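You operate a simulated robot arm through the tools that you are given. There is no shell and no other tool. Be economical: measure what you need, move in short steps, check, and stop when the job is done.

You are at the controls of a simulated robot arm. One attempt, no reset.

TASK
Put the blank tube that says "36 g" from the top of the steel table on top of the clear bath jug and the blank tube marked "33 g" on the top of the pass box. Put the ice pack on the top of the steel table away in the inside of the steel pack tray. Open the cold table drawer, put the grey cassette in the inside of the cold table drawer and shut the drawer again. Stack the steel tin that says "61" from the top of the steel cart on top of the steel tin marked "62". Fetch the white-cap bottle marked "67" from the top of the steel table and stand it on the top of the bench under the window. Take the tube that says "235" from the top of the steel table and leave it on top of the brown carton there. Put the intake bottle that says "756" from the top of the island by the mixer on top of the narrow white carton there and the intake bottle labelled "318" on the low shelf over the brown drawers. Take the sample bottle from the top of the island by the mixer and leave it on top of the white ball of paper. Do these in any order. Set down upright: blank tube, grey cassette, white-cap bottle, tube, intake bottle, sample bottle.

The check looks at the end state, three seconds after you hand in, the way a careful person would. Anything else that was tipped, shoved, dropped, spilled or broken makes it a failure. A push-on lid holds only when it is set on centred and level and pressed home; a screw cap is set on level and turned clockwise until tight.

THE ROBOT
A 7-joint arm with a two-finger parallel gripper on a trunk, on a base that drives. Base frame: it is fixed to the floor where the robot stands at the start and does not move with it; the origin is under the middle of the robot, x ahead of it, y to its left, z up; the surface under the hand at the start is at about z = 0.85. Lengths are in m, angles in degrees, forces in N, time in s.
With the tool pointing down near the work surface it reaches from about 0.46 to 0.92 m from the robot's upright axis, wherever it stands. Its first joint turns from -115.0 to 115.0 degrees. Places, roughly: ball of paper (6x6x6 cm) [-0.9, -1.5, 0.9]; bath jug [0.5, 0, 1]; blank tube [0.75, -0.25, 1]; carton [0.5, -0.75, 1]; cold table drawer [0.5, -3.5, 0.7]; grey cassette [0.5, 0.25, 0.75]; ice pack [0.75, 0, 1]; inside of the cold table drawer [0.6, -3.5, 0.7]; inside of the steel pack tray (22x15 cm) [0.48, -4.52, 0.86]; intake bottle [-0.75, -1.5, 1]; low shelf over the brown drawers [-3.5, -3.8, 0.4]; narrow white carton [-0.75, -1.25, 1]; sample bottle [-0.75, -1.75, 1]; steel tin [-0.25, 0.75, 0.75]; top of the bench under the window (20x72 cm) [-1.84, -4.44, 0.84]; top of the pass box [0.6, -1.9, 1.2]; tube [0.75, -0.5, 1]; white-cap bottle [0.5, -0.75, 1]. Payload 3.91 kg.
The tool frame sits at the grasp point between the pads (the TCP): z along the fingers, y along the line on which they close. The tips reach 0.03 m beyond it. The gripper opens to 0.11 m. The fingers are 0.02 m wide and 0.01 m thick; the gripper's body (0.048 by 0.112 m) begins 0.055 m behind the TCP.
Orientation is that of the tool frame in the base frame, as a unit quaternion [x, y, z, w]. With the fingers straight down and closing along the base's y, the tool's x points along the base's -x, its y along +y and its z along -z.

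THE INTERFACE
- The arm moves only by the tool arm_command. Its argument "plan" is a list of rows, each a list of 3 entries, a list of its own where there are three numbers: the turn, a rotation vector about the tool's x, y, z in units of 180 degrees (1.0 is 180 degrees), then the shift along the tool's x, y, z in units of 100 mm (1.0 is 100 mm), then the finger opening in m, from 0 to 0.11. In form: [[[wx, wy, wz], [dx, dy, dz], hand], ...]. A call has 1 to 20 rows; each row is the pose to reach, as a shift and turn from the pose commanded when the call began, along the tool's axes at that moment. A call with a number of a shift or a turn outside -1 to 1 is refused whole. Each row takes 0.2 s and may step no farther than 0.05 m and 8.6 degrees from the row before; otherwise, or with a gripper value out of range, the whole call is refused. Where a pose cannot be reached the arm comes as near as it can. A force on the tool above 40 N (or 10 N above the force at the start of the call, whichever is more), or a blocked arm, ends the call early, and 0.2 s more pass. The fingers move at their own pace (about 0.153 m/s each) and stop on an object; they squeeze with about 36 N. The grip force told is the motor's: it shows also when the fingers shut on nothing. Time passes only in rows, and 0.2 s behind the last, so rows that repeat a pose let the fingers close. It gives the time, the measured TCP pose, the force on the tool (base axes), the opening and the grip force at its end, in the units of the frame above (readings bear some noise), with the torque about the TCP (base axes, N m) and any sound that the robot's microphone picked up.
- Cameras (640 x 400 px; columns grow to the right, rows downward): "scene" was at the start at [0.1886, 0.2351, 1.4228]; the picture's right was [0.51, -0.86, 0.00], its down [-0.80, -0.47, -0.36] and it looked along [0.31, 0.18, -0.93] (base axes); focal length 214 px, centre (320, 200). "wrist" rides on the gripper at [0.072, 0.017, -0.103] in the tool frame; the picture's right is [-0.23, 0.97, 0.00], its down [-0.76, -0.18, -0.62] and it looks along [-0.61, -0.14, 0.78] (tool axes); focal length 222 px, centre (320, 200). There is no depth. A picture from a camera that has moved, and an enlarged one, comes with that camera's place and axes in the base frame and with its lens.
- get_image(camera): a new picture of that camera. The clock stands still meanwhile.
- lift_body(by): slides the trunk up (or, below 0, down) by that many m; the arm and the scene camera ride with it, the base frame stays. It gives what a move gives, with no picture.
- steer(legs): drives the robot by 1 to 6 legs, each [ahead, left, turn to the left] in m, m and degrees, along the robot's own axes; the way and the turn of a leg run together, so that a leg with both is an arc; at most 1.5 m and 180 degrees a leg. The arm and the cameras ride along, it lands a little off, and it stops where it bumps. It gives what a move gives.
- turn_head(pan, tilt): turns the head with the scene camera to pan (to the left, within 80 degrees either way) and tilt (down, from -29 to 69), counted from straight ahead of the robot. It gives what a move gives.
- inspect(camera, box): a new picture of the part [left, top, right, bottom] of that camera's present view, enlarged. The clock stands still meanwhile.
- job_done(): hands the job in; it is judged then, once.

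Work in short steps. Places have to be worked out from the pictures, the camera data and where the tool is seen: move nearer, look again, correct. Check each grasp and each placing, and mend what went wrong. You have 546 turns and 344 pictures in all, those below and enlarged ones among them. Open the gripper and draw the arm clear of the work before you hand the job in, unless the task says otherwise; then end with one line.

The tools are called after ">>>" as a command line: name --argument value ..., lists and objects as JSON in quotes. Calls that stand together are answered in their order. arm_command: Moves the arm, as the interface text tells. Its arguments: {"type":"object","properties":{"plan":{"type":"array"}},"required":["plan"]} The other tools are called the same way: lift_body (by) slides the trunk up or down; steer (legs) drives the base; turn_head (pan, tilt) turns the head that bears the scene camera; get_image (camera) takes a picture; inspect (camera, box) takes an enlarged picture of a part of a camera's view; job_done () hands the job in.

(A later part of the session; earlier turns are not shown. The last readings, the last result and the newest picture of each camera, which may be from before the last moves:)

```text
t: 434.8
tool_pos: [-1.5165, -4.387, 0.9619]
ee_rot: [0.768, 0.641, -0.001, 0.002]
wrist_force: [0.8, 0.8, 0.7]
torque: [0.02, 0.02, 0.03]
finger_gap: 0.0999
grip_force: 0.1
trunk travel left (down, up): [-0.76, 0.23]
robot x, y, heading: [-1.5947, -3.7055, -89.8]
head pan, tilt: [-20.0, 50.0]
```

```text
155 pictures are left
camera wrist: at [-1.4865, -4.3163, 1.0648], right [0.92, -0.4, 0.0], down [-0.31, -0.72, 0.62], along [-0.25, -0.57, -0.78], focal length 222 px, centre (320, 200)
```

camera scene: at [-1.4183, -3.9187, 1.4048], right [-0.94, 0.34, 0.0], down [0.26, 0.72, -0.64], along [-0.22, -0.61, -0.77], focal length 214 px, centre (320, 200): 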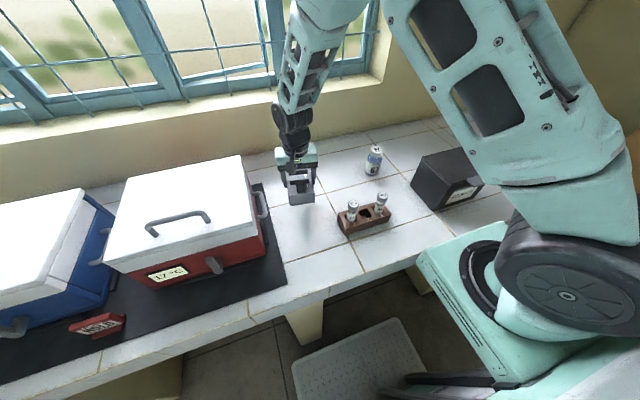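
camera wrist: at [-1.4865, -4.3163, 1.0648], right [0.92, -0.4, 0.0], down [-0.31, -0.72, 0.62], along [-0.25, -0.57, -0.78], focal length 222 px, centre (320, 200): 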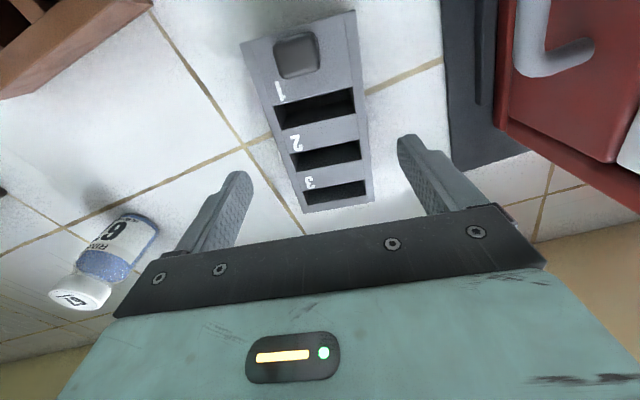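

Cassette parked upright. Re-align the hand, raise, and drive to face the drawer.

>>> arm_command --plan '[[[0, 0, -0.03], [0, 0, -0.3], 0.08], [[0, 0, -0.0608], [0, 0, -0.6], 0.05], [[0, 0, -0.0608], [0.45, 0, -0.7], 0.03], [[0, 0, -0.0608], [0.9, 0, -0.7], 0.03]]'

>>> steer --legs '[[-0.27, 0, 0], [0, 1.1, 0], [0, 0, 90]]'

>>> turn_head --pan -10 --tilt 40

>>> get_image --camera "scene"

```text
t: 435.8
tool_pos: [-1.4984, -4.2977, 1.0352]
ee_rot: [0.703, 0.711, -0.001, 0.002]
wrist_force: [0.0, -0.4, -0.2]
torque: [0.02, -0.02, 0.02]
finger_gap: 0.0299
grip_force: 0.1
trunk travel left (down, up): [-0.76, 0.23]
robot x, y, heading: [-1.5949, -3.7087, -89.6]
head pan, tilt: [-20.0, 50.0]
```

```text
t: 445.7
tool_pos: [0.0988, -3.598, 1.0341]
ee_rot: [0.23, 0.973, -0.001, 0.003]
wrist_force: [0.3, -0.5, -0.1]
torque: [0.04, 0.01, 0.02]
finger_gap: 0.03
grip_force: 0.1
trunk travel left (down, up): [-0.76, 0.23]
robot x, y, heading: [-0.4703, -3.4166, -26.7]
head pan, tilt: [-20.0, 50.0]
stopped in leg 3: the robot was blocked; the commanded pose is now the measured one
```

```text
t: 446.4
tool_pos: [0.0985, -3.5987, 1.0337]
ee_rot: [0.231, 0.973, -0.001, 0.002]
wrist_force: [0.1, 0.7, 0.1]
torque: [0.03, -0.02, -0.02]
finger_gap: 0.0297
grip_force: 0.0
trunk travel left (down, up): [-0.76, 0.23]
robot x, y, heading: [-0.4721, -3.4161, -27.0]
head pan, tilt: [-10.0, 40.0]
```

```text
154 pictures are left
camera scene: at [-0.1857, -3.3466, 1.4189], right [-0.6, -0.8, 0.0], down [-0.52, 0.39, -0.77], along [0.61, -0.46, -0.64], focal length 214 px, centre (320, 200)
```

scene: 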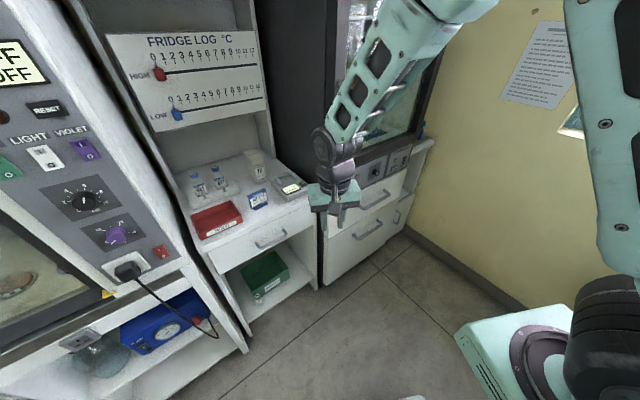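

The base corner met the island end. Shift south a little and finish turning.

>>> steer --legs '[[0.1, -0.1, 0], [0, 0, 26.5]]'

>>> lift_body --by -0.15

>>> get_image --camera "scene"

>>> get_image --camera "wrist"

```text
t: 449.0
tool_pos: [0.1648, -3.468, 1.0335]
ee_rot: [0.007, 1.0, 0.0, 0.002]
wrist_force: [-1.0, 0.3, -0.9]
torque: [0.02, -0.04, 0.0]
finger_gap: 0.0303
grip_force: 0.0
trunk travel left (down, up): [-0.76, 0.23]
robot x, y, heading: [-0.4255, -3.5539, -0.7]
head pan, tilt: [-10.0, 40.0]
```

```text
t: 450.8
tool_pos: [0.1642, -3.468, 0.8846]
ee_rot: [0.005, 1.0, -0.001, 0.002]
wrist_force: [0.6, 0.2, 0.6]
torque: [0.03, -0.02, 0.0]
finger_gap: 0.0299
grip_force: 0.0
trunk travel left (down, up): [-0.61, 0.38]
robot x, y, heading: [-0.4261, -3.5572, -0.9]
head pan, tilt: [-10.0, 40.0]
```

```text
153 pictures are left
camera scene: at [-0.2003, -3.3645, 1.269], right [-0.19, -0.98, 0.0], down [-0.63, 0.12, -0.77], along [0.75, -0.14, -0.64], focal length 214 px, centre (320, 200)
```

scene: 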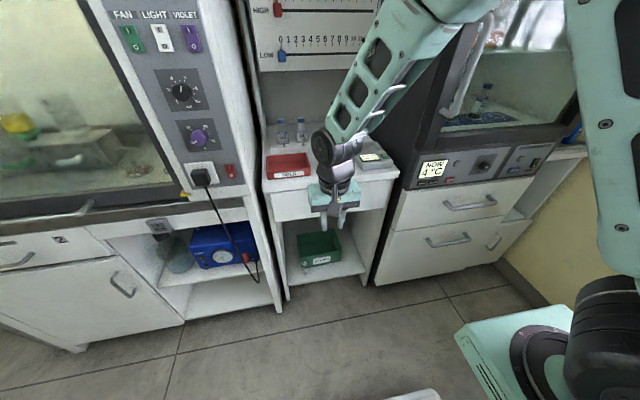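

```text
152 pictures are left
camera wrist: at [0.0927, -3.4491, 0.9863], right [0.24, 0.97, 0.0], down [0.76, -0.19, 0.63], along [0.61, -0.15, -0.78], focal length 222 px, centre (320, 200)
```

wrist: 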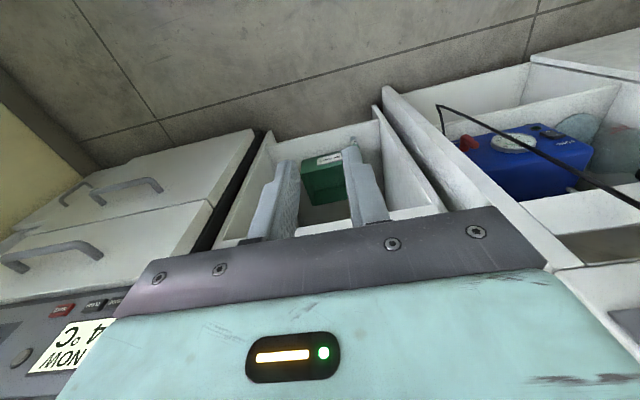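

Pitch the hand forward 45° so the wrist camera sees the handle.

>>> arm_command --plan '[[[0, -0.042, 0], [0, 0, 0], 0.05], [[0, -0.084, 0], [0, 0, 0], 0.05], [[0, -0.125, 0], [0, 0, 0], 0.05], [[0, -0.167, 0], [0, 0, 0], 0.05], [[0, -0.208, 0], [0, 0, 0], 0.05], [[0, -0.25, 0], [0, 0, 0], 0.05]]'

>>> get_image --camera "wrist"

```text
t: 452.4
tool_pos: [0.1854, -3.5023, 0.8956]
ee_rot: [0.064, 0.92, 0.0, 0.387]
wrist_force: [0.8, -0.2, -0.7]
torque: [0.03, -0.03, -0.01]
finger_gap: 0.0502
grip_force: 0.0
trunk travel left (down, up): [-0.61, 0.38]
robot x, y, heading: [-0.4286, -3.5536, -0.6]
head pan, tilt: [-10.0, 40.0]
stopped in row 6: the arm was blocked; the commanded pose is now the measured one
```

```text
151 pictures are left
camera wrist: at [0.0653, -3.4706, 0.9169], right [0.27, 0.94, 0.21], down [0.06, -0.24, 0.97], along [0.96, -0.25, -0.12], focal length 222 px, centre (320, 200)
```

wrist: 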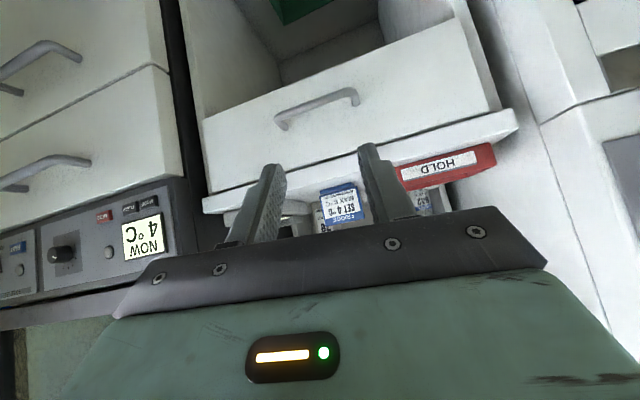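

The handle bar is at ≈(0.366, −3.522, z 0.749). Roll the hand 90° so the fingers close up–down around the bar.

>>> arm_command --plan '[[[0, 0, 0.0455], [0, 0, 0], 0.05], [[0, 0, 0.091], [0, 0, 0], 0.05], [[0, 0, 0.1364], [0, 0, 0], 0.05], [[0, 0, 0.182], [0, 0, 0], 0.05], [[0, 0, 0.2273], [0, 0, 0], 0.05], [[0, 0, 0.273], [0, 0, 0], 0.05], [[0, 0, 0.318], [0, 0, 0], 0.05], [[0, 0, 0.3636], [0, 0, 0], 0.05], [[0, 0, 0.409], [0, 0, 0], 0.05], [[0, 0, 0.4545], [0, 0, 0], 0.05], [[0, 0, 0.5], [0, 0, 0], 0.05]]'

>>> get_image --camera "wrist"

>>> get_image --camera "scene"

```text
t: 454.8
tool_pos: [0.1842, -3.5018, 0.8936]
ee_rot: [0.694, 0.608, 0.271, 0.275]
wrist_force: [-0.1, 0.2, 0.4]
torque: [0.01, -0.01, 0.01]
finger_gap: 0.0503
grip_force: 0.0
trunk travel left (down, up): [-0.61, 0.38]
robot x, y, heading: [-0.4248, -3.5529, -1.1]
head pan, tilt: [-10.0, 40.0]
```

```text
150 pictures are left
camera wrist: at [0.1323, -3.4253, 0.9802], right [0.65, -0.33, 0.68], down [-0.65, -0.7, 0.28], along [0.39, -0.63, -0.67], focal length 222 px, centre (320, 200)
```

wrist: 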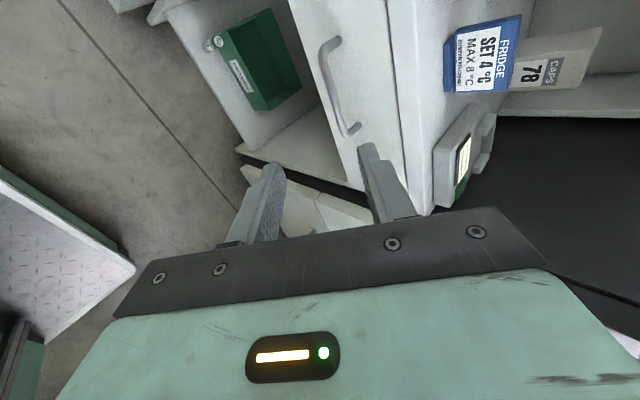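

```text
149 pictures are left
camera scene: at [-0.2002, -3.3646, 1.2689], right [-0.19, -0.98, 0.0], down [-0.63, 0.12, -0.77], along [0.75, -0.14, -0.64], focal length 214 px, centre (320, 200)
```

scene: 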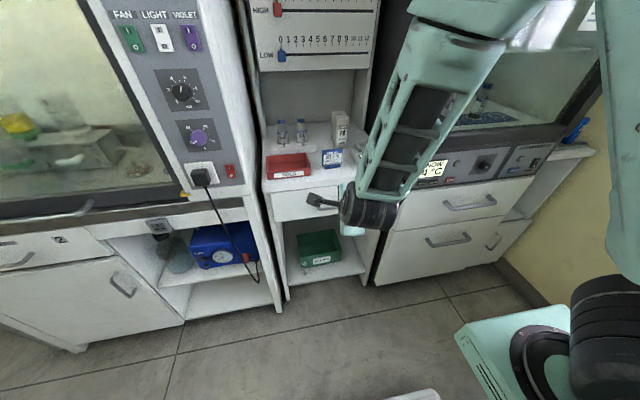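

Approach along the tool axis toward the bar, and try pitching further toward horizontal.

>>> arm_command --plan '[[[0, 0, 0], [-0.04, 0.1, 0.4], 0.05], [[0, 0, 0], [-0.08, 0.28, 0.8], 0.05], [[-0.04, 0, 0], [-0.08, 0.28, 0.8], 0.05], [[-0.08, 0, 0], [-0.08, 0.28, 0.8], 0.05], [[-0.12, 0, 0], [-0.08, 0.28, 0.8], 0.05], [[-0.16, 0, 0], [-0.08, 0.28, 0.8], 0.05]]'

>>> get_image --camera "wrist"

```text
t: 456.2
tool_pos: [0.2613, -3.5179, 0.857]
ee_rot: [0.603, 0.522, 0.414, 0.44]
wrist_force: [-0.5, 0.2, -0.3]
torque: [-0.01, 0.0, 0.01]
finger_gap: 0.0502
grip_force: 0.1
trunk travel left (down, up): [-0.61, 0.38]
robot x, y, heading: [-0.4263, -3.5493, -1.1]
head pan, tilt: [-10.0, 40.0]
```

```text
148 pictures are left
camera wrist: at [0.1748, -3.4356, 0.9029], right [0.23, -0.29, 0.93], down [-0.73, -0.68, -0.03], along [0.64, -0.67, -0.37], focal length 222 px, centre (320, 200)
```

wrist: 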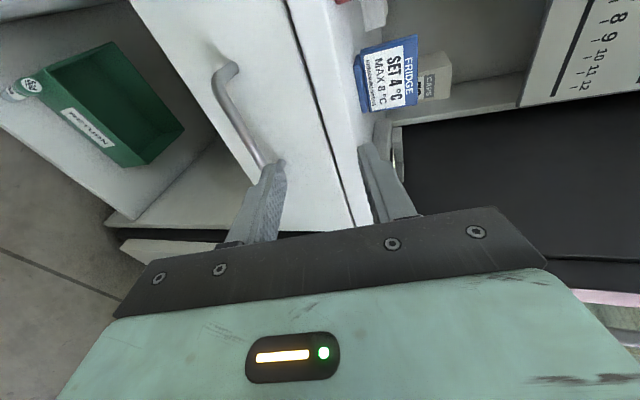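

Hand is ~74° pitched. Lower in front of the bar (to z≈0.755, x≈0.30) and look.

>>> arm_command --plan '[[[0, 0, 0], [0, -0.4, 0.1], 0.04], [[0, 0, 0], [0, -0.8, 0.25], 0.04], [[0, 0, 0], [0, -0.88, 0.6], 0.04]]'

>>> get_image --camera "wrist"

>>> inspect --camera "scene" --box '[260, 140, 420, 280]'

```text
t: 457.0
tool_pos: [0.2948, -3.5162, 0.7558]
ee_rot: [0.603, 0.522, 0.413, 0.439]
wrist_force: [-0.2, 0.5, -0.5]
torque: [0.01, 0.01, -0.03]
finger_gap: 0.04
grip_force: 0.0
trunk travel left (down, up): [-0.61, 0.38]
robot x, y, heading: [-0.4257, -3.5518, -1.0]
head pan, tilt: [-10.0, 40.0]
```

```text
147 pictures are left
camera wrist: at [0.2086, -3.4354, 0.8011], right [0.23, -0.29, 0.93], down [-0.73, -0.68, -0.03], along [0.64, -0.67, -0.37], focal length 222 px, centre (320, 200)
```

wrist: 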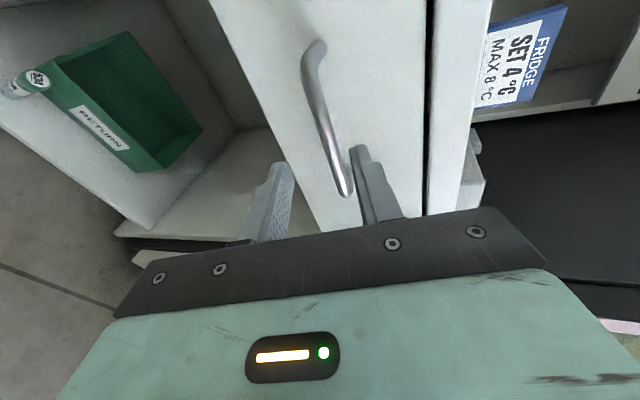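

```text
2.86 times, centred on (340, 210) of scene
camera zoom: at [-0.2004, -3.3645, 1.269], right [-0.19, -0.98, 0.0], down [-0.63, 0.12, -0.77], along [0.75, -0.14, -0.64], focal length 613 px, centre (263, 171)
```

zoom: 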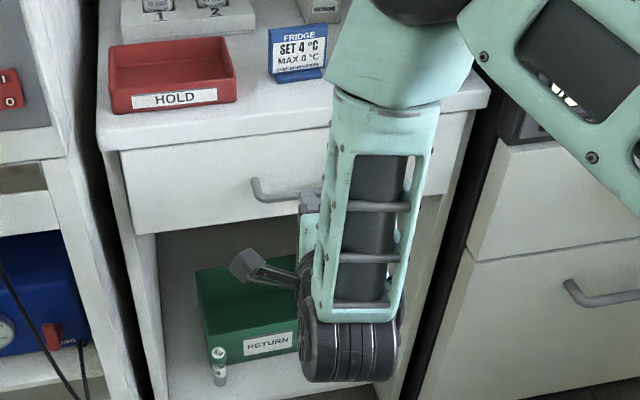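

Bar lies between the fingers ahead. Advance 58 mm and close on the bar.

>>> arm_command --plan '[[[0, 0, 0], [0, 0.04, 0.25], 0.04], [[0, 0, 0], [0, 0.08, 0.45], 0.04], [[0, 0, 0], [0, 0.08, 0.58], 0.04]]'

>>> get_image --camera "wrist"

```text
t: 457.8
tool_pos: [0.3516, -3.5223, 0.7481]
ee_rot: [0.603, 0.522, 0.414, 0.439]
wrist_force: [1.0, 0.5, 0.1]
torque: [0.0, 0.0, -0.01]
finger_gap: 0.04
grip_force: 0.0
trunk travel left (down, up): [-0.61, 0.38]
robot x, y, heading: [-0.4285, -3.553, -0.9]
head pan, tilt: [-10.0, 40.0]
```

```text
145 pictures are left
camera wrist: at [0.2666, -3.4416, 0.7947], right [0.23, -0.29, 0.93], down [-0.73, -0.68, -0.03], along [0.64, -0.67, -0.37], focal length 222 px, centre (320, 200)
```

wrist: 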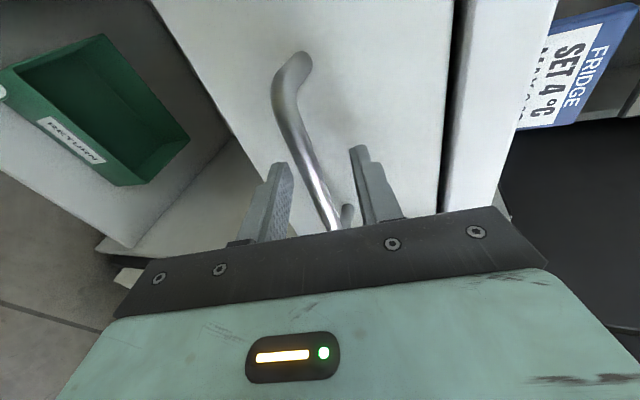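

Bar is between the fingers. Close on it.

>>> arm_command --plan '[[[0, 0, 0], [0, 0, 0], 0.02], [[0, 0, 0], [0, 0, 0], 0.0], [[0, 0, 0], [0, 0, 0], 0.0]]'

>>> get_image --camera "wrist"

```text
t: 458.6
tool_pos: [0.351, -3.5236, 0.7459]
ee_rot: [0.603, 0.524, 0.412, 0.438]
wrist_force: [-2.8, 1.5, -16.7]
torque: [-0.83, 0.18, 0.68]
finger_gap: 0.0128
grip_force: 44.5
trunk travel left (down, up): [-0.61, 0.38]
robot x, y, heading: [-0.4281, -3.5528, -0.8]
head pan, tilt: [-10.0, 40.0]
```

```text
144 pictures are left
camera wrist: at [0.2659, -3.4417, 0.7928], right [0.24, -0.29, 0.93], down [-0.73, -0.68, -0.03], along [0.64, -0.67, -0.38], focal length 222 px, centre (320, 200)
```

wrist: 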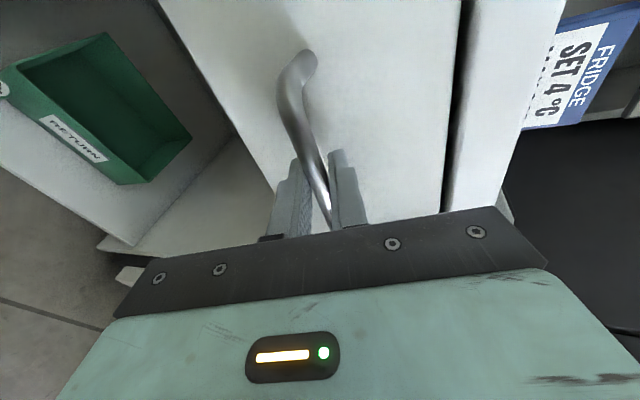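

Gripped the bar (gap 12.8 mm). Pull back with the base 0.25 m.

>>> steer --legs '[[-0.25, 0, 0]]'

>>> get_image --camera "scene"

>>> get_image --camera "wrist"

```text
t: 460.4
tool_pos: [0.1014, -3.5245, 0.7462]
ee_rot: [0.605, 0.521, 0.412, 0.439]
wrist_force: [0.8, -23.2, -30.3]
torque: [-0.97, 0.21, 0.2]
finger_gap: 0.0128
grip_force: 44.5
trunk travel left (down, up): [-0.61, 0.38]
robot x, y, heading: [-0.6799, -3.5464, -0.8]
head pan, tilt: [-10.0, 40.0]
```

```text
143 pictures are left
camera scene: at [-0.4499, -3.3617, 1.2687], right [-0.19, -0.98, 0.0], down [-0.63, 0.12, -0.77], along [0.75, -0.15, -0.64], focal length 214 px, centre (320, 200)
```

scene: 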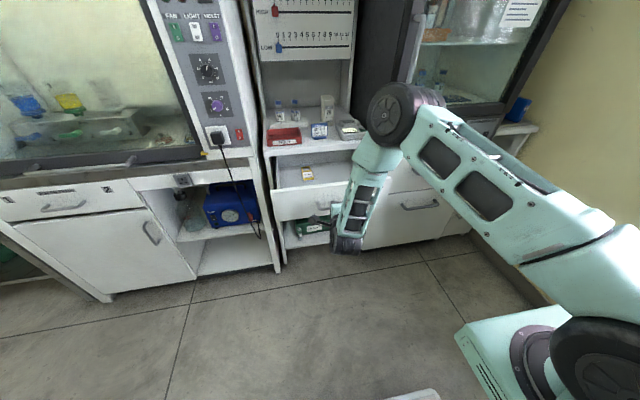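

```text
142 pictures are left
camera wrist: at [0.0163, -3.4411, 0.7928], right [0.24, -0.29, 0.93], down [-0.73, -0.68, -0.03], along [0.64, -0.67, -0.38], focal length 222 px, centre (320, 200)
```

wrist: 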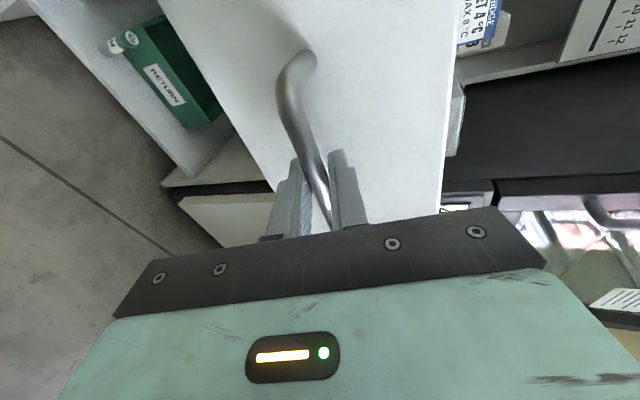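

Drawer is open 0.25 m. Release, back off, and inspect the inside.

>>> arm_command --plan '[[[0, 0, 0], [0, 0, 0], 0.02], [[0, 0, 0], [0, 0, 0], 0.04], [[0, 0, 0], [0, 0, -0.4], 0.04], [[0, 0, 0], [0, 0, -0.8], 0.04]]'

>>> inspect --camera "scene" --box '[250, 90, 380, 240]'

```text
t: 461.4
tool_pos: [0.0247, -3.5168, 0.7695]
ee_rot: [0.605, 0.521, 0.411, 0.44]
wrist_force: [0.3, -0.2, 0.2]
torque: [-0.03, 0.01, 0.0]
finger_gap: 0.0402
grip_force: 0.1
trunk travel left (down, up): [-0.61, 0.38]
robot x, y, heading: [-0.6775, -3.549, -0.9]
head pan, tilt: [-10.0, 40.0]
```

```text
2.67 times, centred on (315, 165) of scene
camera zoom: at [-0.451, -3.3611, 1.2689], right [-0.19, -0.98, 0.0], down [-0.63, 0.12, -0.77], along [0.75, -0.15, -0.64], focal length 572 px, centre (333, 293)
```

zoom: 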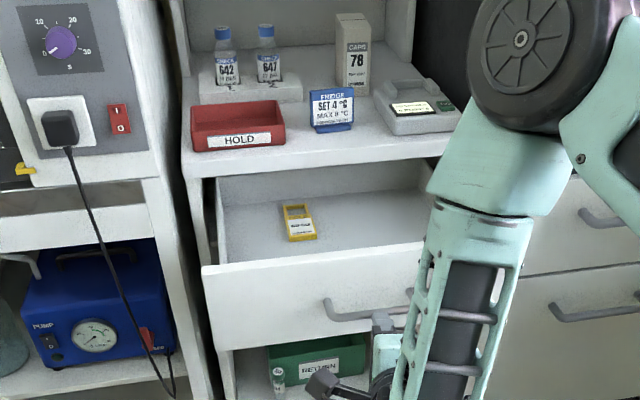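

Interior is free except a small yellow logger at the back left. Back off and restore the hand to pointing down.

>>> steer --legs '[[-0.15, 0.0, 1]]'

>>> arm_command --plan '[[[0.04, 0, 0], [0, 0, 0], 0.04], [[0.08, 0, 0], [0, 0, 0], 0.04], [[0.12, 0, 0], [0, 0, 0], 0.04], [[0.16, 0, 0], [0, 0, 0], 0.04]]'

>>> arm_command --plan '[[[0, 0, -0.0455], [0, 0, 0], 0.05], [[0, 0, -0.091], [0, 0, 0], 0.05], [[0, 0, -0.1364], [0, 0, 0], 0.05], [[0, 0, -0.182], [0, 0, 0], 0.05], [[0, 0, -0.2273], [0, 0, 0], 0.05], [[0, 0, -0.273], [0, 0, 0], 0.05], [[0, 0, -0.318], [0, 0, 0], 0.05], [[0, 0, -0.3636], [0, 0, 0], 0.05], [[0, 0, -0.409], [0, 0, 0], 0.05], [[0, 0, -0.4545], [0, 0, 0], 0.05], [[0, 0, -0.5], [0, 0, 0], 0.05]]'

>>> lift_body --by 0.25

```text
t: 462.8
tool_pos: [-0.1287, -3.5022, 0.7693]
ee_rot: [0.599, 0.527, 0.415, 0.437]
wrist_force: [-0.1, 0.4, 0.4]
torque: [0.02, 0.01, 0.01]
finger_gap: 0.0398
grip_force: 0.0
trunk travel left (down, up): [-0.61, 0.38]
robot x, y, heading: [-0.8294, -3.5484, -0.1]
head pan, tilt: [-10.0, 40.0]
```

```text
t: 463.8
tool_pos: [-0.1293, -3.5004, 0.7705]
ee_rot: [0.69, 0.614, 0.27, 0.271]
wrist_force: [-0.3, 0.2, -0.5]
torque: [-0.05, 0.02, -0.01]
finger_gap: 0.0399
grip_force: 0.1
trunk travel left (down, up): [-0.61, 0.38]
robot x, y, heading: [-0.8313, -3.5509, -0.0]
head pan, tilt: [-10.0, 40.0]
```

```text
t: 466.2
tool_pos: [-0.1286, -3.5021, 0.7698]
ee_rot: [0.054, 0.922, -0.003, 0.385]
wrist_force: [-0.5, -0.1, -0.3]
torque: [0.0, -0.03, 0.01]
finger_gap: 0.0501
grip_force: 0.1
trunk travel left (down, up): [-0.61, 0.38]
robot x, y, heading: [-0.8322, -3.5489, -0.2]
head pan, tilt: [-10.0, 40.0]
```

```text
t: 468.8
tool_pos: [-0.1273, -3.502, 1.0193]
ee_rot: [0.054, 0.921, -0.002, 0.385]
wrist_force: [0.8, 0.1, 0.6]
torque: [-0.02, -0.01, -0.01]
finger_gap: 0.05
grip_force: 0.0
trunk travel left (down, up): [-0.86, 0.13]
robot x, y, heading: [-0.8304, -3.5487, 0.1]
head pan, tilt: [-10.0, 40.0]
```

>>> arm_command --plan '[[[0, 0.042, 0], [0, 0, 0], 0.1], [[0, 0.084, 0], [0, 0, 0], 0.1], [[0, 0.126, 0], [0, 0, 0], 0.1], [[0, 0.168, 0], [0, 0, 0], 0.1], [[0, 0.21, 0], [0, 0, 0], 0.1], [[0, 0.252, 0], [0, 0, 0], 0.1]]'

>>> steer --legs '[[0, 0, -90], [0, -0.6, 0]]'

>>> get_image --camera "scene"

```text
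t: 470.2
tool_pos: [-0.1282, -3.5018, 1.0196]
ee_rot: [0.051, 0.999, 0.018, -0.002]
wrist_force: [0.2, -0.5, 0.0]
torque: [0.01, -0.03, 0.02]
finger_gap: 0.0998
grip_force: 0.0
trunk travel left (down, up): [-0.86, 0.13]
robot x, y, heading: [-0.8309, -3.5495, -0.1]
head pan, tilt: [-10.0, 40.0]
```

```text
t: 473.8
tool_pos: [-0.6524, -4.23, 1.0225]
ee_rot: [0.68, 0.732, 0.022, 0.02]
wrist_force: [16.6, -0.1, 2.2]
torque: [0.01, 0.13, -0.13]
finger_gap: 0.0917
grip_force: 0.1
trunk travel left (down, up): [-0.86, 0.13]
robot x, y, heading: [-0.8338, -3.5469, -80.7]
head pan, tilt: [-10.0, 40.0]
stopped in leg 1: the force on the tool passed its limit at 55 N (the readings are from after the stop); the commanded pose is now the measured one
```

```text
140 pictures are left
camera scene: at [-0.6069, -3.7377, 1.5187], right [-1.0, 0.01, 0.0], down [0.01, 0.64, -0.77], along [-0.01, -0.77, -0.64], focal length 214 px, centre (320, 200)
```

scene: 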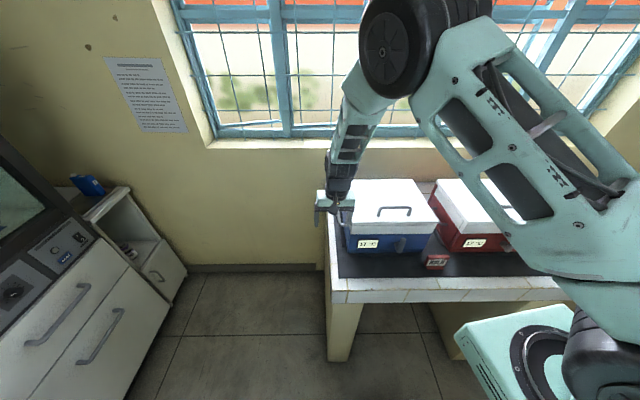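

The hand bumped the blue cooler while turning. Turn back, and check whether it moved.

>>> steer --legs '[[0, 0, 25]]'

>>> turn_head --pan -40 --tilt 40

>>> get_image --camera "scene"

```text
t: 475.5
tool_pos: [-0.3802, -4.0895, 1.0205]
ee_rot: [0.503, 0.864, 0.026, 0.013]
wrist_force: [0.2, -0.4, -1.0]
torque: [0.03, -0.01, 0.02]
finger_gap: 0.0999
grip_force: 0.1
trunk travel left (down, up): [-0.86, 0.13]
robot x, y, heading: [-0.8311, -3.545, -55.4]
head pan, tilt: [-10.0, 40.0]
```

```text
t: 476.4
tool_pos: [-0.3807, -4.0893, 1.022]
ee_rot: [0.504, 0.863, 0.026, 0.013]
wrist_force: [0.2, 0.2, 0.4]
torque: [0.0, 0.03, 0.02]
finger_gap: 0.0999
grip_force: 0.0
trunk travel left (down, up): [-0.86, 0.13]
robot x, y, heading: [-0.8307, -3.5462, -55.4]
head pan, tilt: [-40.0, 40.0]
```

```text
139 pictures are left
camera scene: at [-0.5906, -3.6305, 1.5189], right [-1.0, 0.09, 0.0], down [0.06, 0.64, -0.77], along [-0.07, -0.76, -0.64], focal length 214 px, centre (320, 200)
```

scene: 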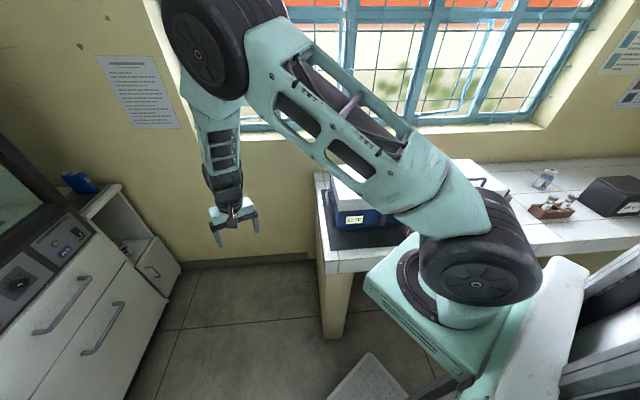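

The cooler seems about where it was (within measurement noise); I'll re-check it later. Level the hand, retract and raise it.

>>> arm_command --plan '[[[0.0185, 0, -0.028], [0.3, 0, -0.3], 0.1], [[0.0185, 0, -0.028], [0.6, 0, -0.6], 0.1], [[0.0185, 0, -0.028], [0.9, 0, -0.8], 0.1]]'

>>> steer --legs '[[-0.08, -0.05, 0], [0, 0, -35]]'

>>> steer --legs '[[0, -0.65, 0]]'

>>> turn_head --pan -20 --tilt 50

>>> get_image --camera "scene"

```text
t: 477.2
tool_pos: [-0.427, -4.0117, 1.1026]
ee_rot: [0.466, 0.885, 0.0, 0.0]
wrist_force: [0.0, 0.1, 0.6]
torque: [0.05, 0.01, 0.0]
finger_gap: 0.1003
grip_force: 0.1
trunk travel left (down, up): [-0.86, 0.13]
robot x, y, heading: [-0.8335, -3.5453, -55.1]
head pan, tilt: [-40.0, 40.0]
```

```text
t: 480.0
tool_pos: [-0.8547, -4.1223, 1.1032]
ee_rot: [0.71, 0.704, 0.0, 0.0]
wrist_force: [-0.6, -0.2, -0.5]
torque: [0.01, -0.02, 0.0]
finger_gap: 0.0998
grip_force: 0.0
trunk travel left (down, up): [-0.86, 0.13]
robot x, y, heading: [-0.9167, -3.5088, -90.1]
head pan, tilt: [-40.0, 40.0]
```

```text
t: 483.7
tool_pos: [-1.5147, -4.1182, 1.1037]
ee_rot: [0.712, 0.703, 0.0, -0.001]
wrist_force: [0.2, 0.0, 0.2]
torque: [-0.05, -0.02, 0.0]
finger_gap: 0.1001
grip_force: 0.1
trunk travel left (down, up): [-0.86, 0.13]
robot x, y, heading: [-1.5758, -3.5058, -90.6]
head pan, tilt: [-40.0, 40.0]
```

```text
t: 484.5
tool_pos: [-1.5141, -4.1183, 1.103]
ee_rot: [0.711, 0.703, 0.0, 0.0]
wrist_force: [0.8, 1.2, -0.5]
torque: [0.03, 0.02, -0.02]
finger_gap: 0.1002
grip_force: 0.1
trunk travel left (down, up): [-0.86, 0.13]
robot x, y, heading: [-1.5735, -3.5045, -90.5]
head pan, tilt: [-20.0, 50.0]
```

```text
138 pictures are left
camera scene: at [-1.3997, -3.7212, 1.5048], right [-0.94, 0.35, 0.0], down [0.27, 0.72, -0.64], along [-0.23, -0.6, -0.77], focal length 214 px, centre (320, 200)
```

scene: 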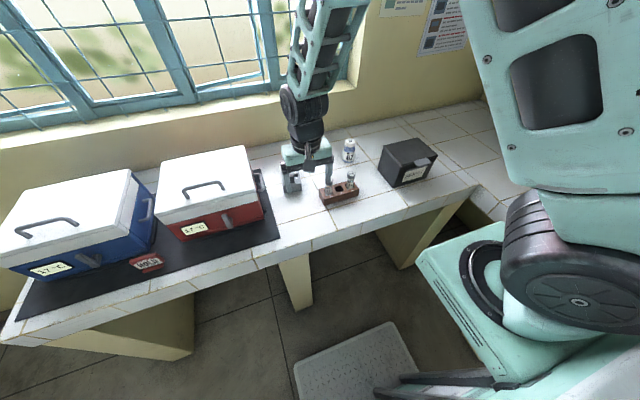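

The coolers match the earlier view — not displaced. Now go forward and re-grasp the cassette.

>>> steer --legs '[[0.2, 0, 0]]'

>>> arm_command --plan '[[[0, 0, 0.027], [-0.3, 0, 0.2], 0.11], [[0, 0, 0.0544], [-0.66, 0, 0.5], 0.11], [[0, 0, 0.0544], [-0.66, 0, 0.9], 0.11]]'

>>> get_image --camera "wrist"

```text
t: 486.1
tool_pos: [-1.5161, -4.3192, 1.1025]
ee_rot: [0.711, 0.703, 0.0, 0.0]
wrist_force: [-0.1, -0.6, 0.1]
torque: [-0.01, 0.0, 0.0]
finger_gap: 0.1004
grip_force: 0.1
trunk travel left (down, up): [-0.86, 0.13]
robot x, y, heading: [-1.5771, -3.7103, -90.3]
head pan, tilt: [-20.0, 50.0]
```

```text
t: 486.9
tool_pos: [-1.5188, -4.384, 1.0122]
ee_rot: [0.769, 0.639, 0.0, 0.0]
wrist_force: [-0.3, 0.2, 0.0]
torque: [-0.01, 0.01, 0.02]
finger_gap: 0.1101
grip_force: 0.1
trunk travel left (down, up): [-0.86, 0.13]
robot x, y, heading: [-1.5777, -3.7043, -90.6]
head pan, tilt: [-20.0, 50.0]
```

```text
137 pictures are left
camera wrist: at [-1.4876, -4.3156, 1.1141], right [0.92, -0.4, 0.0], down [-0.31, -0.72, 0.62], along [-0.25, -0.57, -0.78], focal length 222 px, centre (320, 200)
```

wrist: 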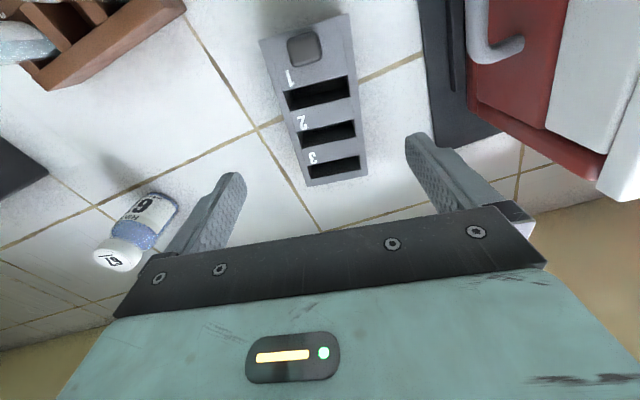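

>>> arm_command --plan '[[[0, 0, 0], [0, 0.02, 0.45], 0.11], [[0, 0, 0], [0, 0.02, 0.9], 0.11], [[0, 0, 0], [0, 0.02, 1.0], 0.11]]'

>>> arm_command --plan '[[[0, 0, 0], [0, 0, 0.15], 0.11], [[0, 0, 0], [0, 0, 0.26], 0.11], [[0, 0, 0], [0, 0, 0.26], 0.085], [[0, 0, 0], [0, 0, 0.26], 0.05], [[0, 0, 0], [0, 0, 0.26], 0.0]]'

>>> lift_body --by 0.13

>>> get_image --camera "wrist"

```text
t: 487.7
tool_pos: [-1.5132, -4.385, 0.9131]
ee_rot: [0.769, 0.64, 0.0, 0.0]
wrist_force: [-0.4, -0.1, -0.1]
torque: [-0.06, 0.03, 0.02]
finger_gap: 0.1099
grip_force: 0.1
trunk travel left (down, up): [-0.86, 0.13]
robot x, y, heading: [-1.5749, -3.7103, -90.6]
head pan, tilt: [-20.0, 50.0]
```

```text
t: 488.9
tool_pos: [-1.5136, -4.3861, 0.8859]
ee_rot: [0.769, 0.639, 0.001, -0.001]
wrist_force: [0.5, -0.3, -1.5]
torque: [-0.04, 0.0, 0.01]
finger_gap: 0.0742
grip_force: 35.9
trunk travel left (down, up): [-0.86, 0.13]
robot x, y, heading: [-1.5746, -3.7055, -90.7]
head pan, tilt: [-20.0, 50.0]
```

```text
t: 490.5
tool_pos: [-1.5143, -4.3854, 1.0166]
ee_rot: [0.769, 0.639, 0.0, 0.001]
wrist_force: [-0.4, -1.0, -1.2]
torque: [-0.02, 0.01, -0.01]
finger_gap: 0.0745
grip_force: 35.7
trunk travel left (down, up): [-0.99, 0.0]
robot x, y, heading: [-1.578, -3.7079, -90.5]
head pan, tilt: [-20.0, 50.0]
```

```text
136 pictures are left
camera wrist: at [-1.4833, -4.3166, 1.1188], right [0.92, -0.4, 0.0], down [-0.31, -0.72, 0.62], along [-0.25, -0.57, -0.78], focal length 222 px, centre (320, 200)
```

wrist: 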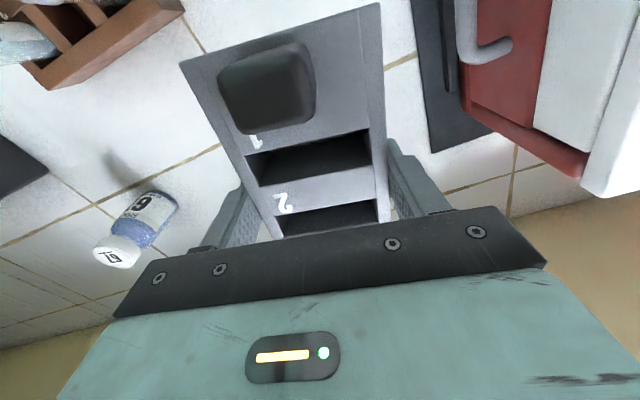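

Cassette re-grasped. Raise, un-yaw, retract, and go to the drawer.

>>> arm_command --plan '[[[0, 0, -0.02], [0, 0, -0.45], 0.0], [[0, 0, -0.0544], [0, 0, -0.9], 0.0], [[0, 0, -0.0544], [0.4, 0, -1.0], 0.0], [[0, 0, -0.0544], [0.85, 0, -1.0], 0.0], [[0, 0, -0.0544], [1, 0, -1.0], 0.0]]'

>>> steer --legs '[[-0.12, 0, 0], [0, 0.7, 0], [0, 0, 90]]'

>>> turn_head --pan 0 --tilt 45

>>> get_image --camera "scene"

```text
t: 491.7
tool_pos: [-1.4941, -4.2879, 1.1168]
ee_rot: [0.711, 0.703, 0.0, 0.001]
wrist_force: [0.2, -0.2, -1.2]
torque: [-0.01, -0.03, 0.01]
finger_gap: 0.0745
grip_force: 35.7
trunk travel left (down, up): [-0.99, 0.0]
robot x, y, heading: [-1.5796, -3.7049, -90.7]
head pan, tilt: [-20.0, 50.0]
```

```text
t: 500.2
tool_pos: [-0.2944, -3.5315, 1.1173]
ee_rot: [0.019, 1.0, -0.001, 0.0]
wrist_force: [-0.2, 0.6, -1.1]
torque: [-0.01, 0.0, 0.02]
finger_gap: 0.0742
grip_force: 36.0
trunk travel left (down, up): [-0.99, 0.0]
robot x, y, heading: [-0.8755, -3.5961, -2.3]
head pan, tilt: [-20.0, 50.0]
```

```text
t: 501.0
tool_pos: [-0.2929, -3.5301, 1.1167]
ee_rot: [0.019, 1.0, 0.0, 0.0]
wrist_force: [-1.1, -0.4, -0.9]
torque: [0.0, -0.06, -0.02]
finger_gap: 0.0744
grip_force: 35.7
trunk travel left (down, up): [-0.99, 0.0]
robot x, y, heading: [-0.8786, -3.5961, -2.1]
head pan, tilt: [0.0, 45.0]
```

```text
135 pictures are left
camera scene: at [-0.6471, -3.3994, 1.6416], right [-0.04, -1.0, 0.0], down [-0.71, 0.03, -0.71], along [0.71, -0.03, -0.71], focal length 214 px, centre (320, 200)
```

scene: 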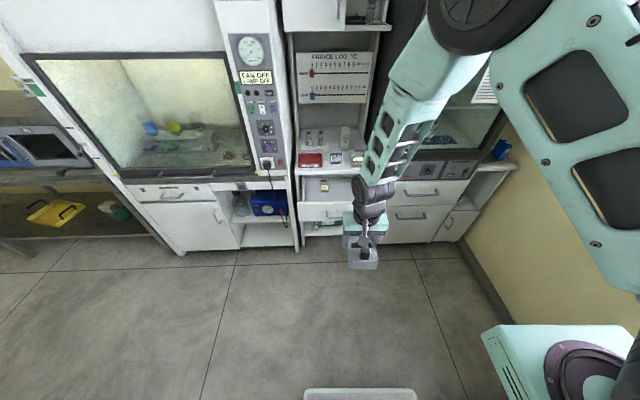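

Drive forward 0.48 m toward the open drawer.

>>> steer --legs '[[0.48, 0.02, 2]]'

>>> get_image --camera "wrist"

>>> get_image --camera "scene"

```text
t: 503.9
tool_pos: [0.1995, -3.5034, 1.117]
ee_rot: [0.005, 1.0, 0.001, 0.0]
wrist_force: [-0.1, 0.8, -0.5]
torque: [0.02, -0.01, -0.01]
finger_gap: 0.0743
grip_force: 36.5
trunk travel left (down, up): [-0.99, 0.0]
robot x, y, heading: [-0.3796, -3.5894, -0.2]
head pan, tilt: [0.0, 45.0]
```

```text
134 pictures are left
camera wrist: at [0.1274, -3.4853, 1.2194], right [0.24, 0.97, 0.0], down [0.76, -0.18, 0.62], along [0.61, -0.15, -0.78], focal length 222 px, centre (320, 200)
```

wrist: 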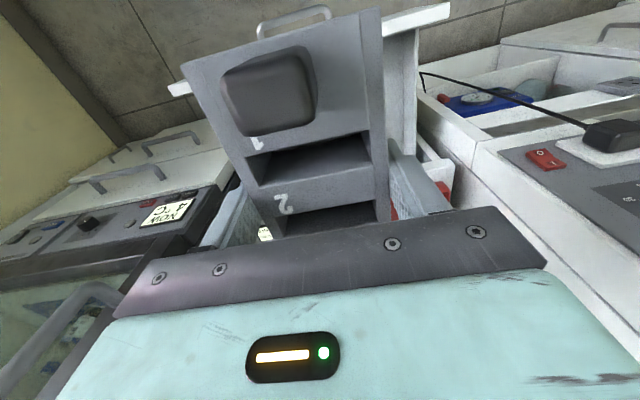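

```text
133 pictures are left
camera scene: at [-0.1585, -3.3827, 1.6417], right [-0.01, -1.0, 0.0], down [-0.71, 0.0, -0.71], along [0.71, 0.0, -0.71], focal length 214 px, centre (320, 200)
```

scene: 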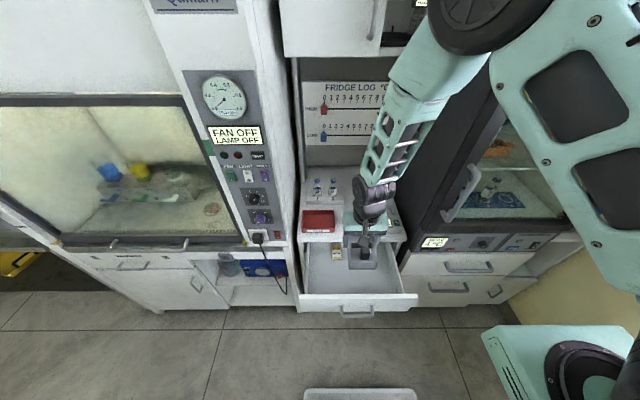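

Drawer interior is y≈−3.34…−3.71, x from ≈0.165. I'll place the cassette at ≈(0.275,−3.57). Move over, then lower with the trunk.

>>> arm_command --plan '[[[0, 0, 0], [-0.3, -0.25, 0], 0.0], [[0, 0, 0], [-0.6, -0.5, 0], 0.0], [[0, 0, 0], [-0.755, -0.665, 0], 0.0]]'

>>> lift_body --by -0.22

>>> get_image --camera "wrist"

>>> inspect --camera "scene" --box '[280, 170, 440, 310]'

```text
t: 504.7
tool_pos: [0.2749, -3.5721, 1.1155]
ee_rot: [0.004, 1.0, 0.001, 0.0]
wrist_force: [0.8, -0.7, -1.3]
torque: [0.01, 0.0, 0.01]
finger_gap: 0.0747
grip_force: 35.8
trunk travel left (down, up): [-0.99, 0.0]
robot x, y, heading: [-0.3823, -3.5887, -0.4]
head pan, tilt: [0.0, 45.0]
```

```text
t: 507.1
tool_pos: [0.2751, -3.5709, 0.8955]
ee_rot: [0.005, 1.0, 0.0, 0.0]
wrist_force: [0.1, -0.2, -0.6]
torque: [0.01, -0.01, 0.0]
finger_gap: 0.0748
grip_force: 36.2
trunk travel left (down, up): [-0.77, 0.22]
robot x, y, heading: [-0.3837, -3.588, -0.4]
head pan, tilt: [0.0, 45.0]
```

```text
132 pictures are left
camera wrist: at [0.2024, -3.5529, 0.998], right [0.24, 0.97, 0.0], down [0.76, -0.18, 0.62], along [0.61, -0.15, -0.78], focal length 222 px, centre (320, 200)
```

wrist: 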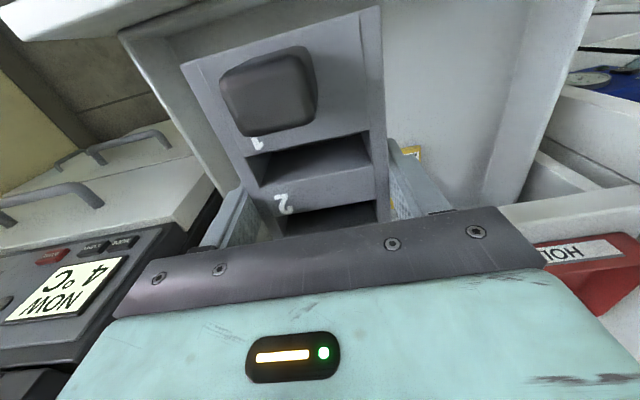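

```text
2.86 times, centred on (360, 240) of scene
camera zoom: at [-0.1584, -3.3827, 1.4217], right [-0.01, -1.0, 0.0], down [-0.71, 0.0, -0.71], along [0.71, 0.0, -0.71], focal length 613 px, centre (206, 86)
```

zoom: 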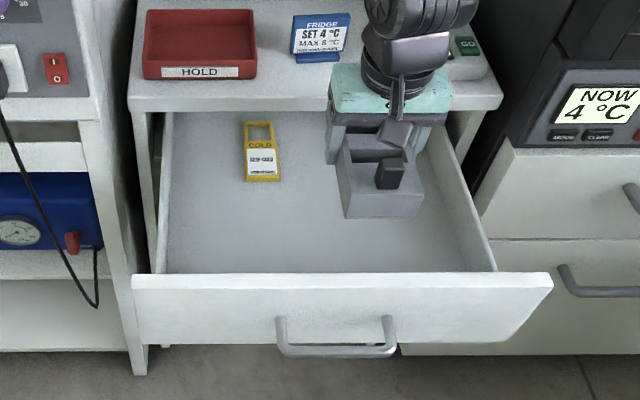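

Good position. Lower 0.13 with the trunk, then to contact with the arm.

>>> lift_body --by -0.13

>>> arm_command --plan '[[[0, 0, 0], [0, 0, 0.05], 0.0], [[0, 0, 0], [0, 0, 0.1], 0.0], [[0, 0, 0], [0, 0, 0.15], 0.0], [[0, 0, 0], [0, 0, 0.19], 0.0], [[0, 0, 0], [0, 0, 0.22], 0.0]]'

>>> inspect --camera "scene" --box '[280, 130, 440, 270]'

```text
t: 508.6
tool_pos: [0.2735, -3.5706, 0.766]
ee_rot: [0.004, 1.0, 0.0, 0.001]
wrist_force: [0.3, 0.4, -0.3]
torque: [-0.01, 0.0, -0.03]
finger_gap: 0.0744
grip_force: 36.5
trunk travel left (down, up): [-0.64, 0.35]
robot x, y, heading: [-0.3818, -3.5898, -0.6]
head pan, tilt: [0.0, 45.0]
```

```text
t: 509.8
tool_pos: [0.2749, -3.5714, 0.7435]
ee_rot: [0.004, 1.0, 0.0, 0.001]
wrist_force: [-0.1, 0.5, -1.6]
torque: [0.0, 0.01, 0.02]
finger_gap: 0.0743
grip_force: 35.8
trunk travel left (down, up): [-0.64, 0.35]
robot x, y, heading: [-0.3819, -3.5903, -0.3]
head pan, tilt: [0.0, 45.0]
```

```text
2.86 times, centred on (360, 200) of scene
camera zoom: at [-0.1584, -3.3827, 1.2917], right [-0.01, -1.0, 0.0], down [-0.71, 0.0, -0.71], along [0.71, 0.0, -0.71], focal length 613 px, centre (206, 200)
```

zoom: 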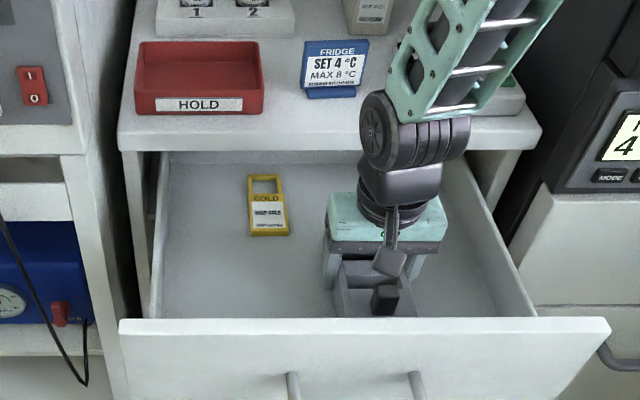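

>>> arm_command --plan '[[[0, 0, 0], [0, 0, 0.03], 0.0], [[0, 0, 0], [0, 0, 0.06], 0.0], [[0, 0, 0], [0, 0, 0.09], 0.0], [[0, 0, 0], [0, 0, 0.12], 0.0], [[0, 0, 0], [0, 0, 0.15], 0.0]]'

```text
t: 511.0
tool_pos: [0.2736, -3.5723, 0.7295]
ee_rot: [0.005, 1.0, -0.001, 0.0]
wrist_force: [-0.2, -0.6, -1.2]
torque: [0.03, -0.01, -0.01]
finger_gap: 0.0743
grip_force: 36.1
trunk travel left (down, up): [-0.64, 0.35]
robot x, y, heading: [-0.3828, -3.5888, -0.3]
head pan, tilt: [0.0, 45.0]
```

>>> arm_command --plan '[[[0, 0, 0], [0, 0, 0.03], 0.0], [[0, 0, 0], [0, 0, 0.06], 0.0], [[0, 0, 0], [0, 0, 0.09], 0.0], [[0, 0, 0], [0, 0, 0.12], 0.0], [[0, 0, 0], [0, 0, 0.15], 0.0], [[0, 0, 0], [0, 0, 0.18], 0.0], [[0, 0, 0], [0, 0, 0.21], 0.0]]'

>>> get_image --camera "wrist"

```text
t: 511.7
tool_pos: [0.2777, -3.5715, 0.7252]
ee_rot: [0.004, 1.0, 0.0, 0.005]
wrist_force: [1.4, -1.7, 24.4]
torque: [-0.41, 1.25, 0.13]
finger_gap: 0.0743
grip_force: 35.5
trunk travel left (down, up): [-0.64, 0.35]
robot x, y, heading: [-0.3793, -3.5876, -0.5]
head pan, tilt: [0.0, 45.0]
stopped in row 3: the force on the tool passed its limit at 46 N (the readings are from after the stop); the commanded pose is now the measured one
```

```text
129 pictures are left
camera wrist: at [0.2042, -3.553, 0.8285], right [0.24, 0.97, 0.0], down [0.75, -0.19, 0.63], along [0.61, -0.15, -0.78], focal length 222 px, centre (320, 200)
```

wrist: 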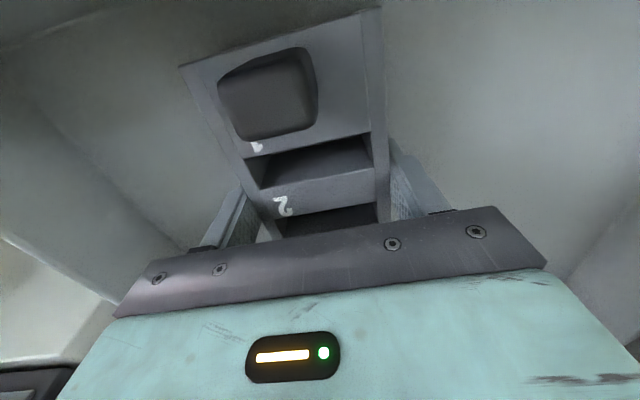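

Contact with the drawer floor. Release and rise.

>>> arm_command --plan '[[[0, 0, 0], [0, 0, -0.01], 0.085], [[0, 0, 0], [0, 0, -0.01], 0.095], [[0, 0, 0], [0, 0, -0.3], 0.095], [[0, 0, 0], [0, 0, -0.7], 0.095], [[0, 0, 0], [0, 0, -1], 0.095]]'

>>> lift_body --by 0.15

>>> inspect --camera "scene" --box '[280, 150, 440, 290]'

```text
t: 512.9
tool_pos: [0.2748, -3.5711, 0.8255]
ee_rot: [0.005, 1.0, 0.001, 0.003]
wrist_force: [0.1, 0.4, -0.9]
torque: [0.0, 0.02, 0.0]
finger_gap: 0.0949
grip_force: 0.1
trunk travel left (down, up): [-0.64, 0.35]
robot x, y, heading: [-0.3811, -3.5886, -0.3]
head pan, tilt: [0.0, 45.0]
```

```text
t: 514.6
tool_pos: [0.2756, -3.5713, 0.9757]
ee_rot: [0.004, 1.0, 0.001, 0.002]
wrist_force: [-0.9, 0.7, 0.1]
torque: [0.02, 0.0, -0.02]
finger_gap: 0.0949
grip_force: 0.1
trunk travel left (down, up): [-0.79, 0.2]
robot x, y, heading: [-0.3769, -3.5893, -0.2]
head pan, tilt: [0.0, 45.0]
```

```text
2.86 times, centred on (360, 220) of scene
camera zoom: at [-0.1584, -3.3828, 1.4416], right [-0.01, -1.0, 0.0], down [-0.71, 0.0, -0.71], along [0.71, 0.0, -0.71], focal length 613 px, centre (206, 143)
```

zoom: 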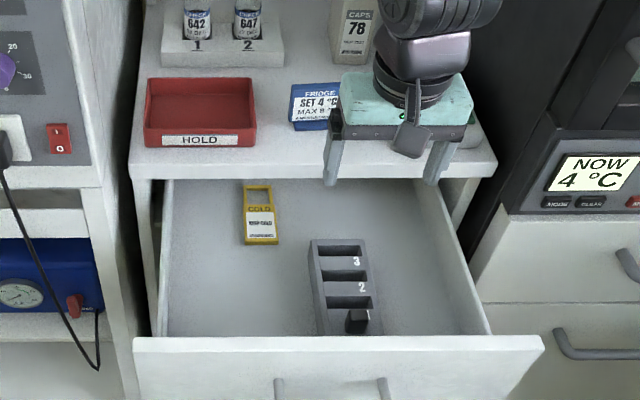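

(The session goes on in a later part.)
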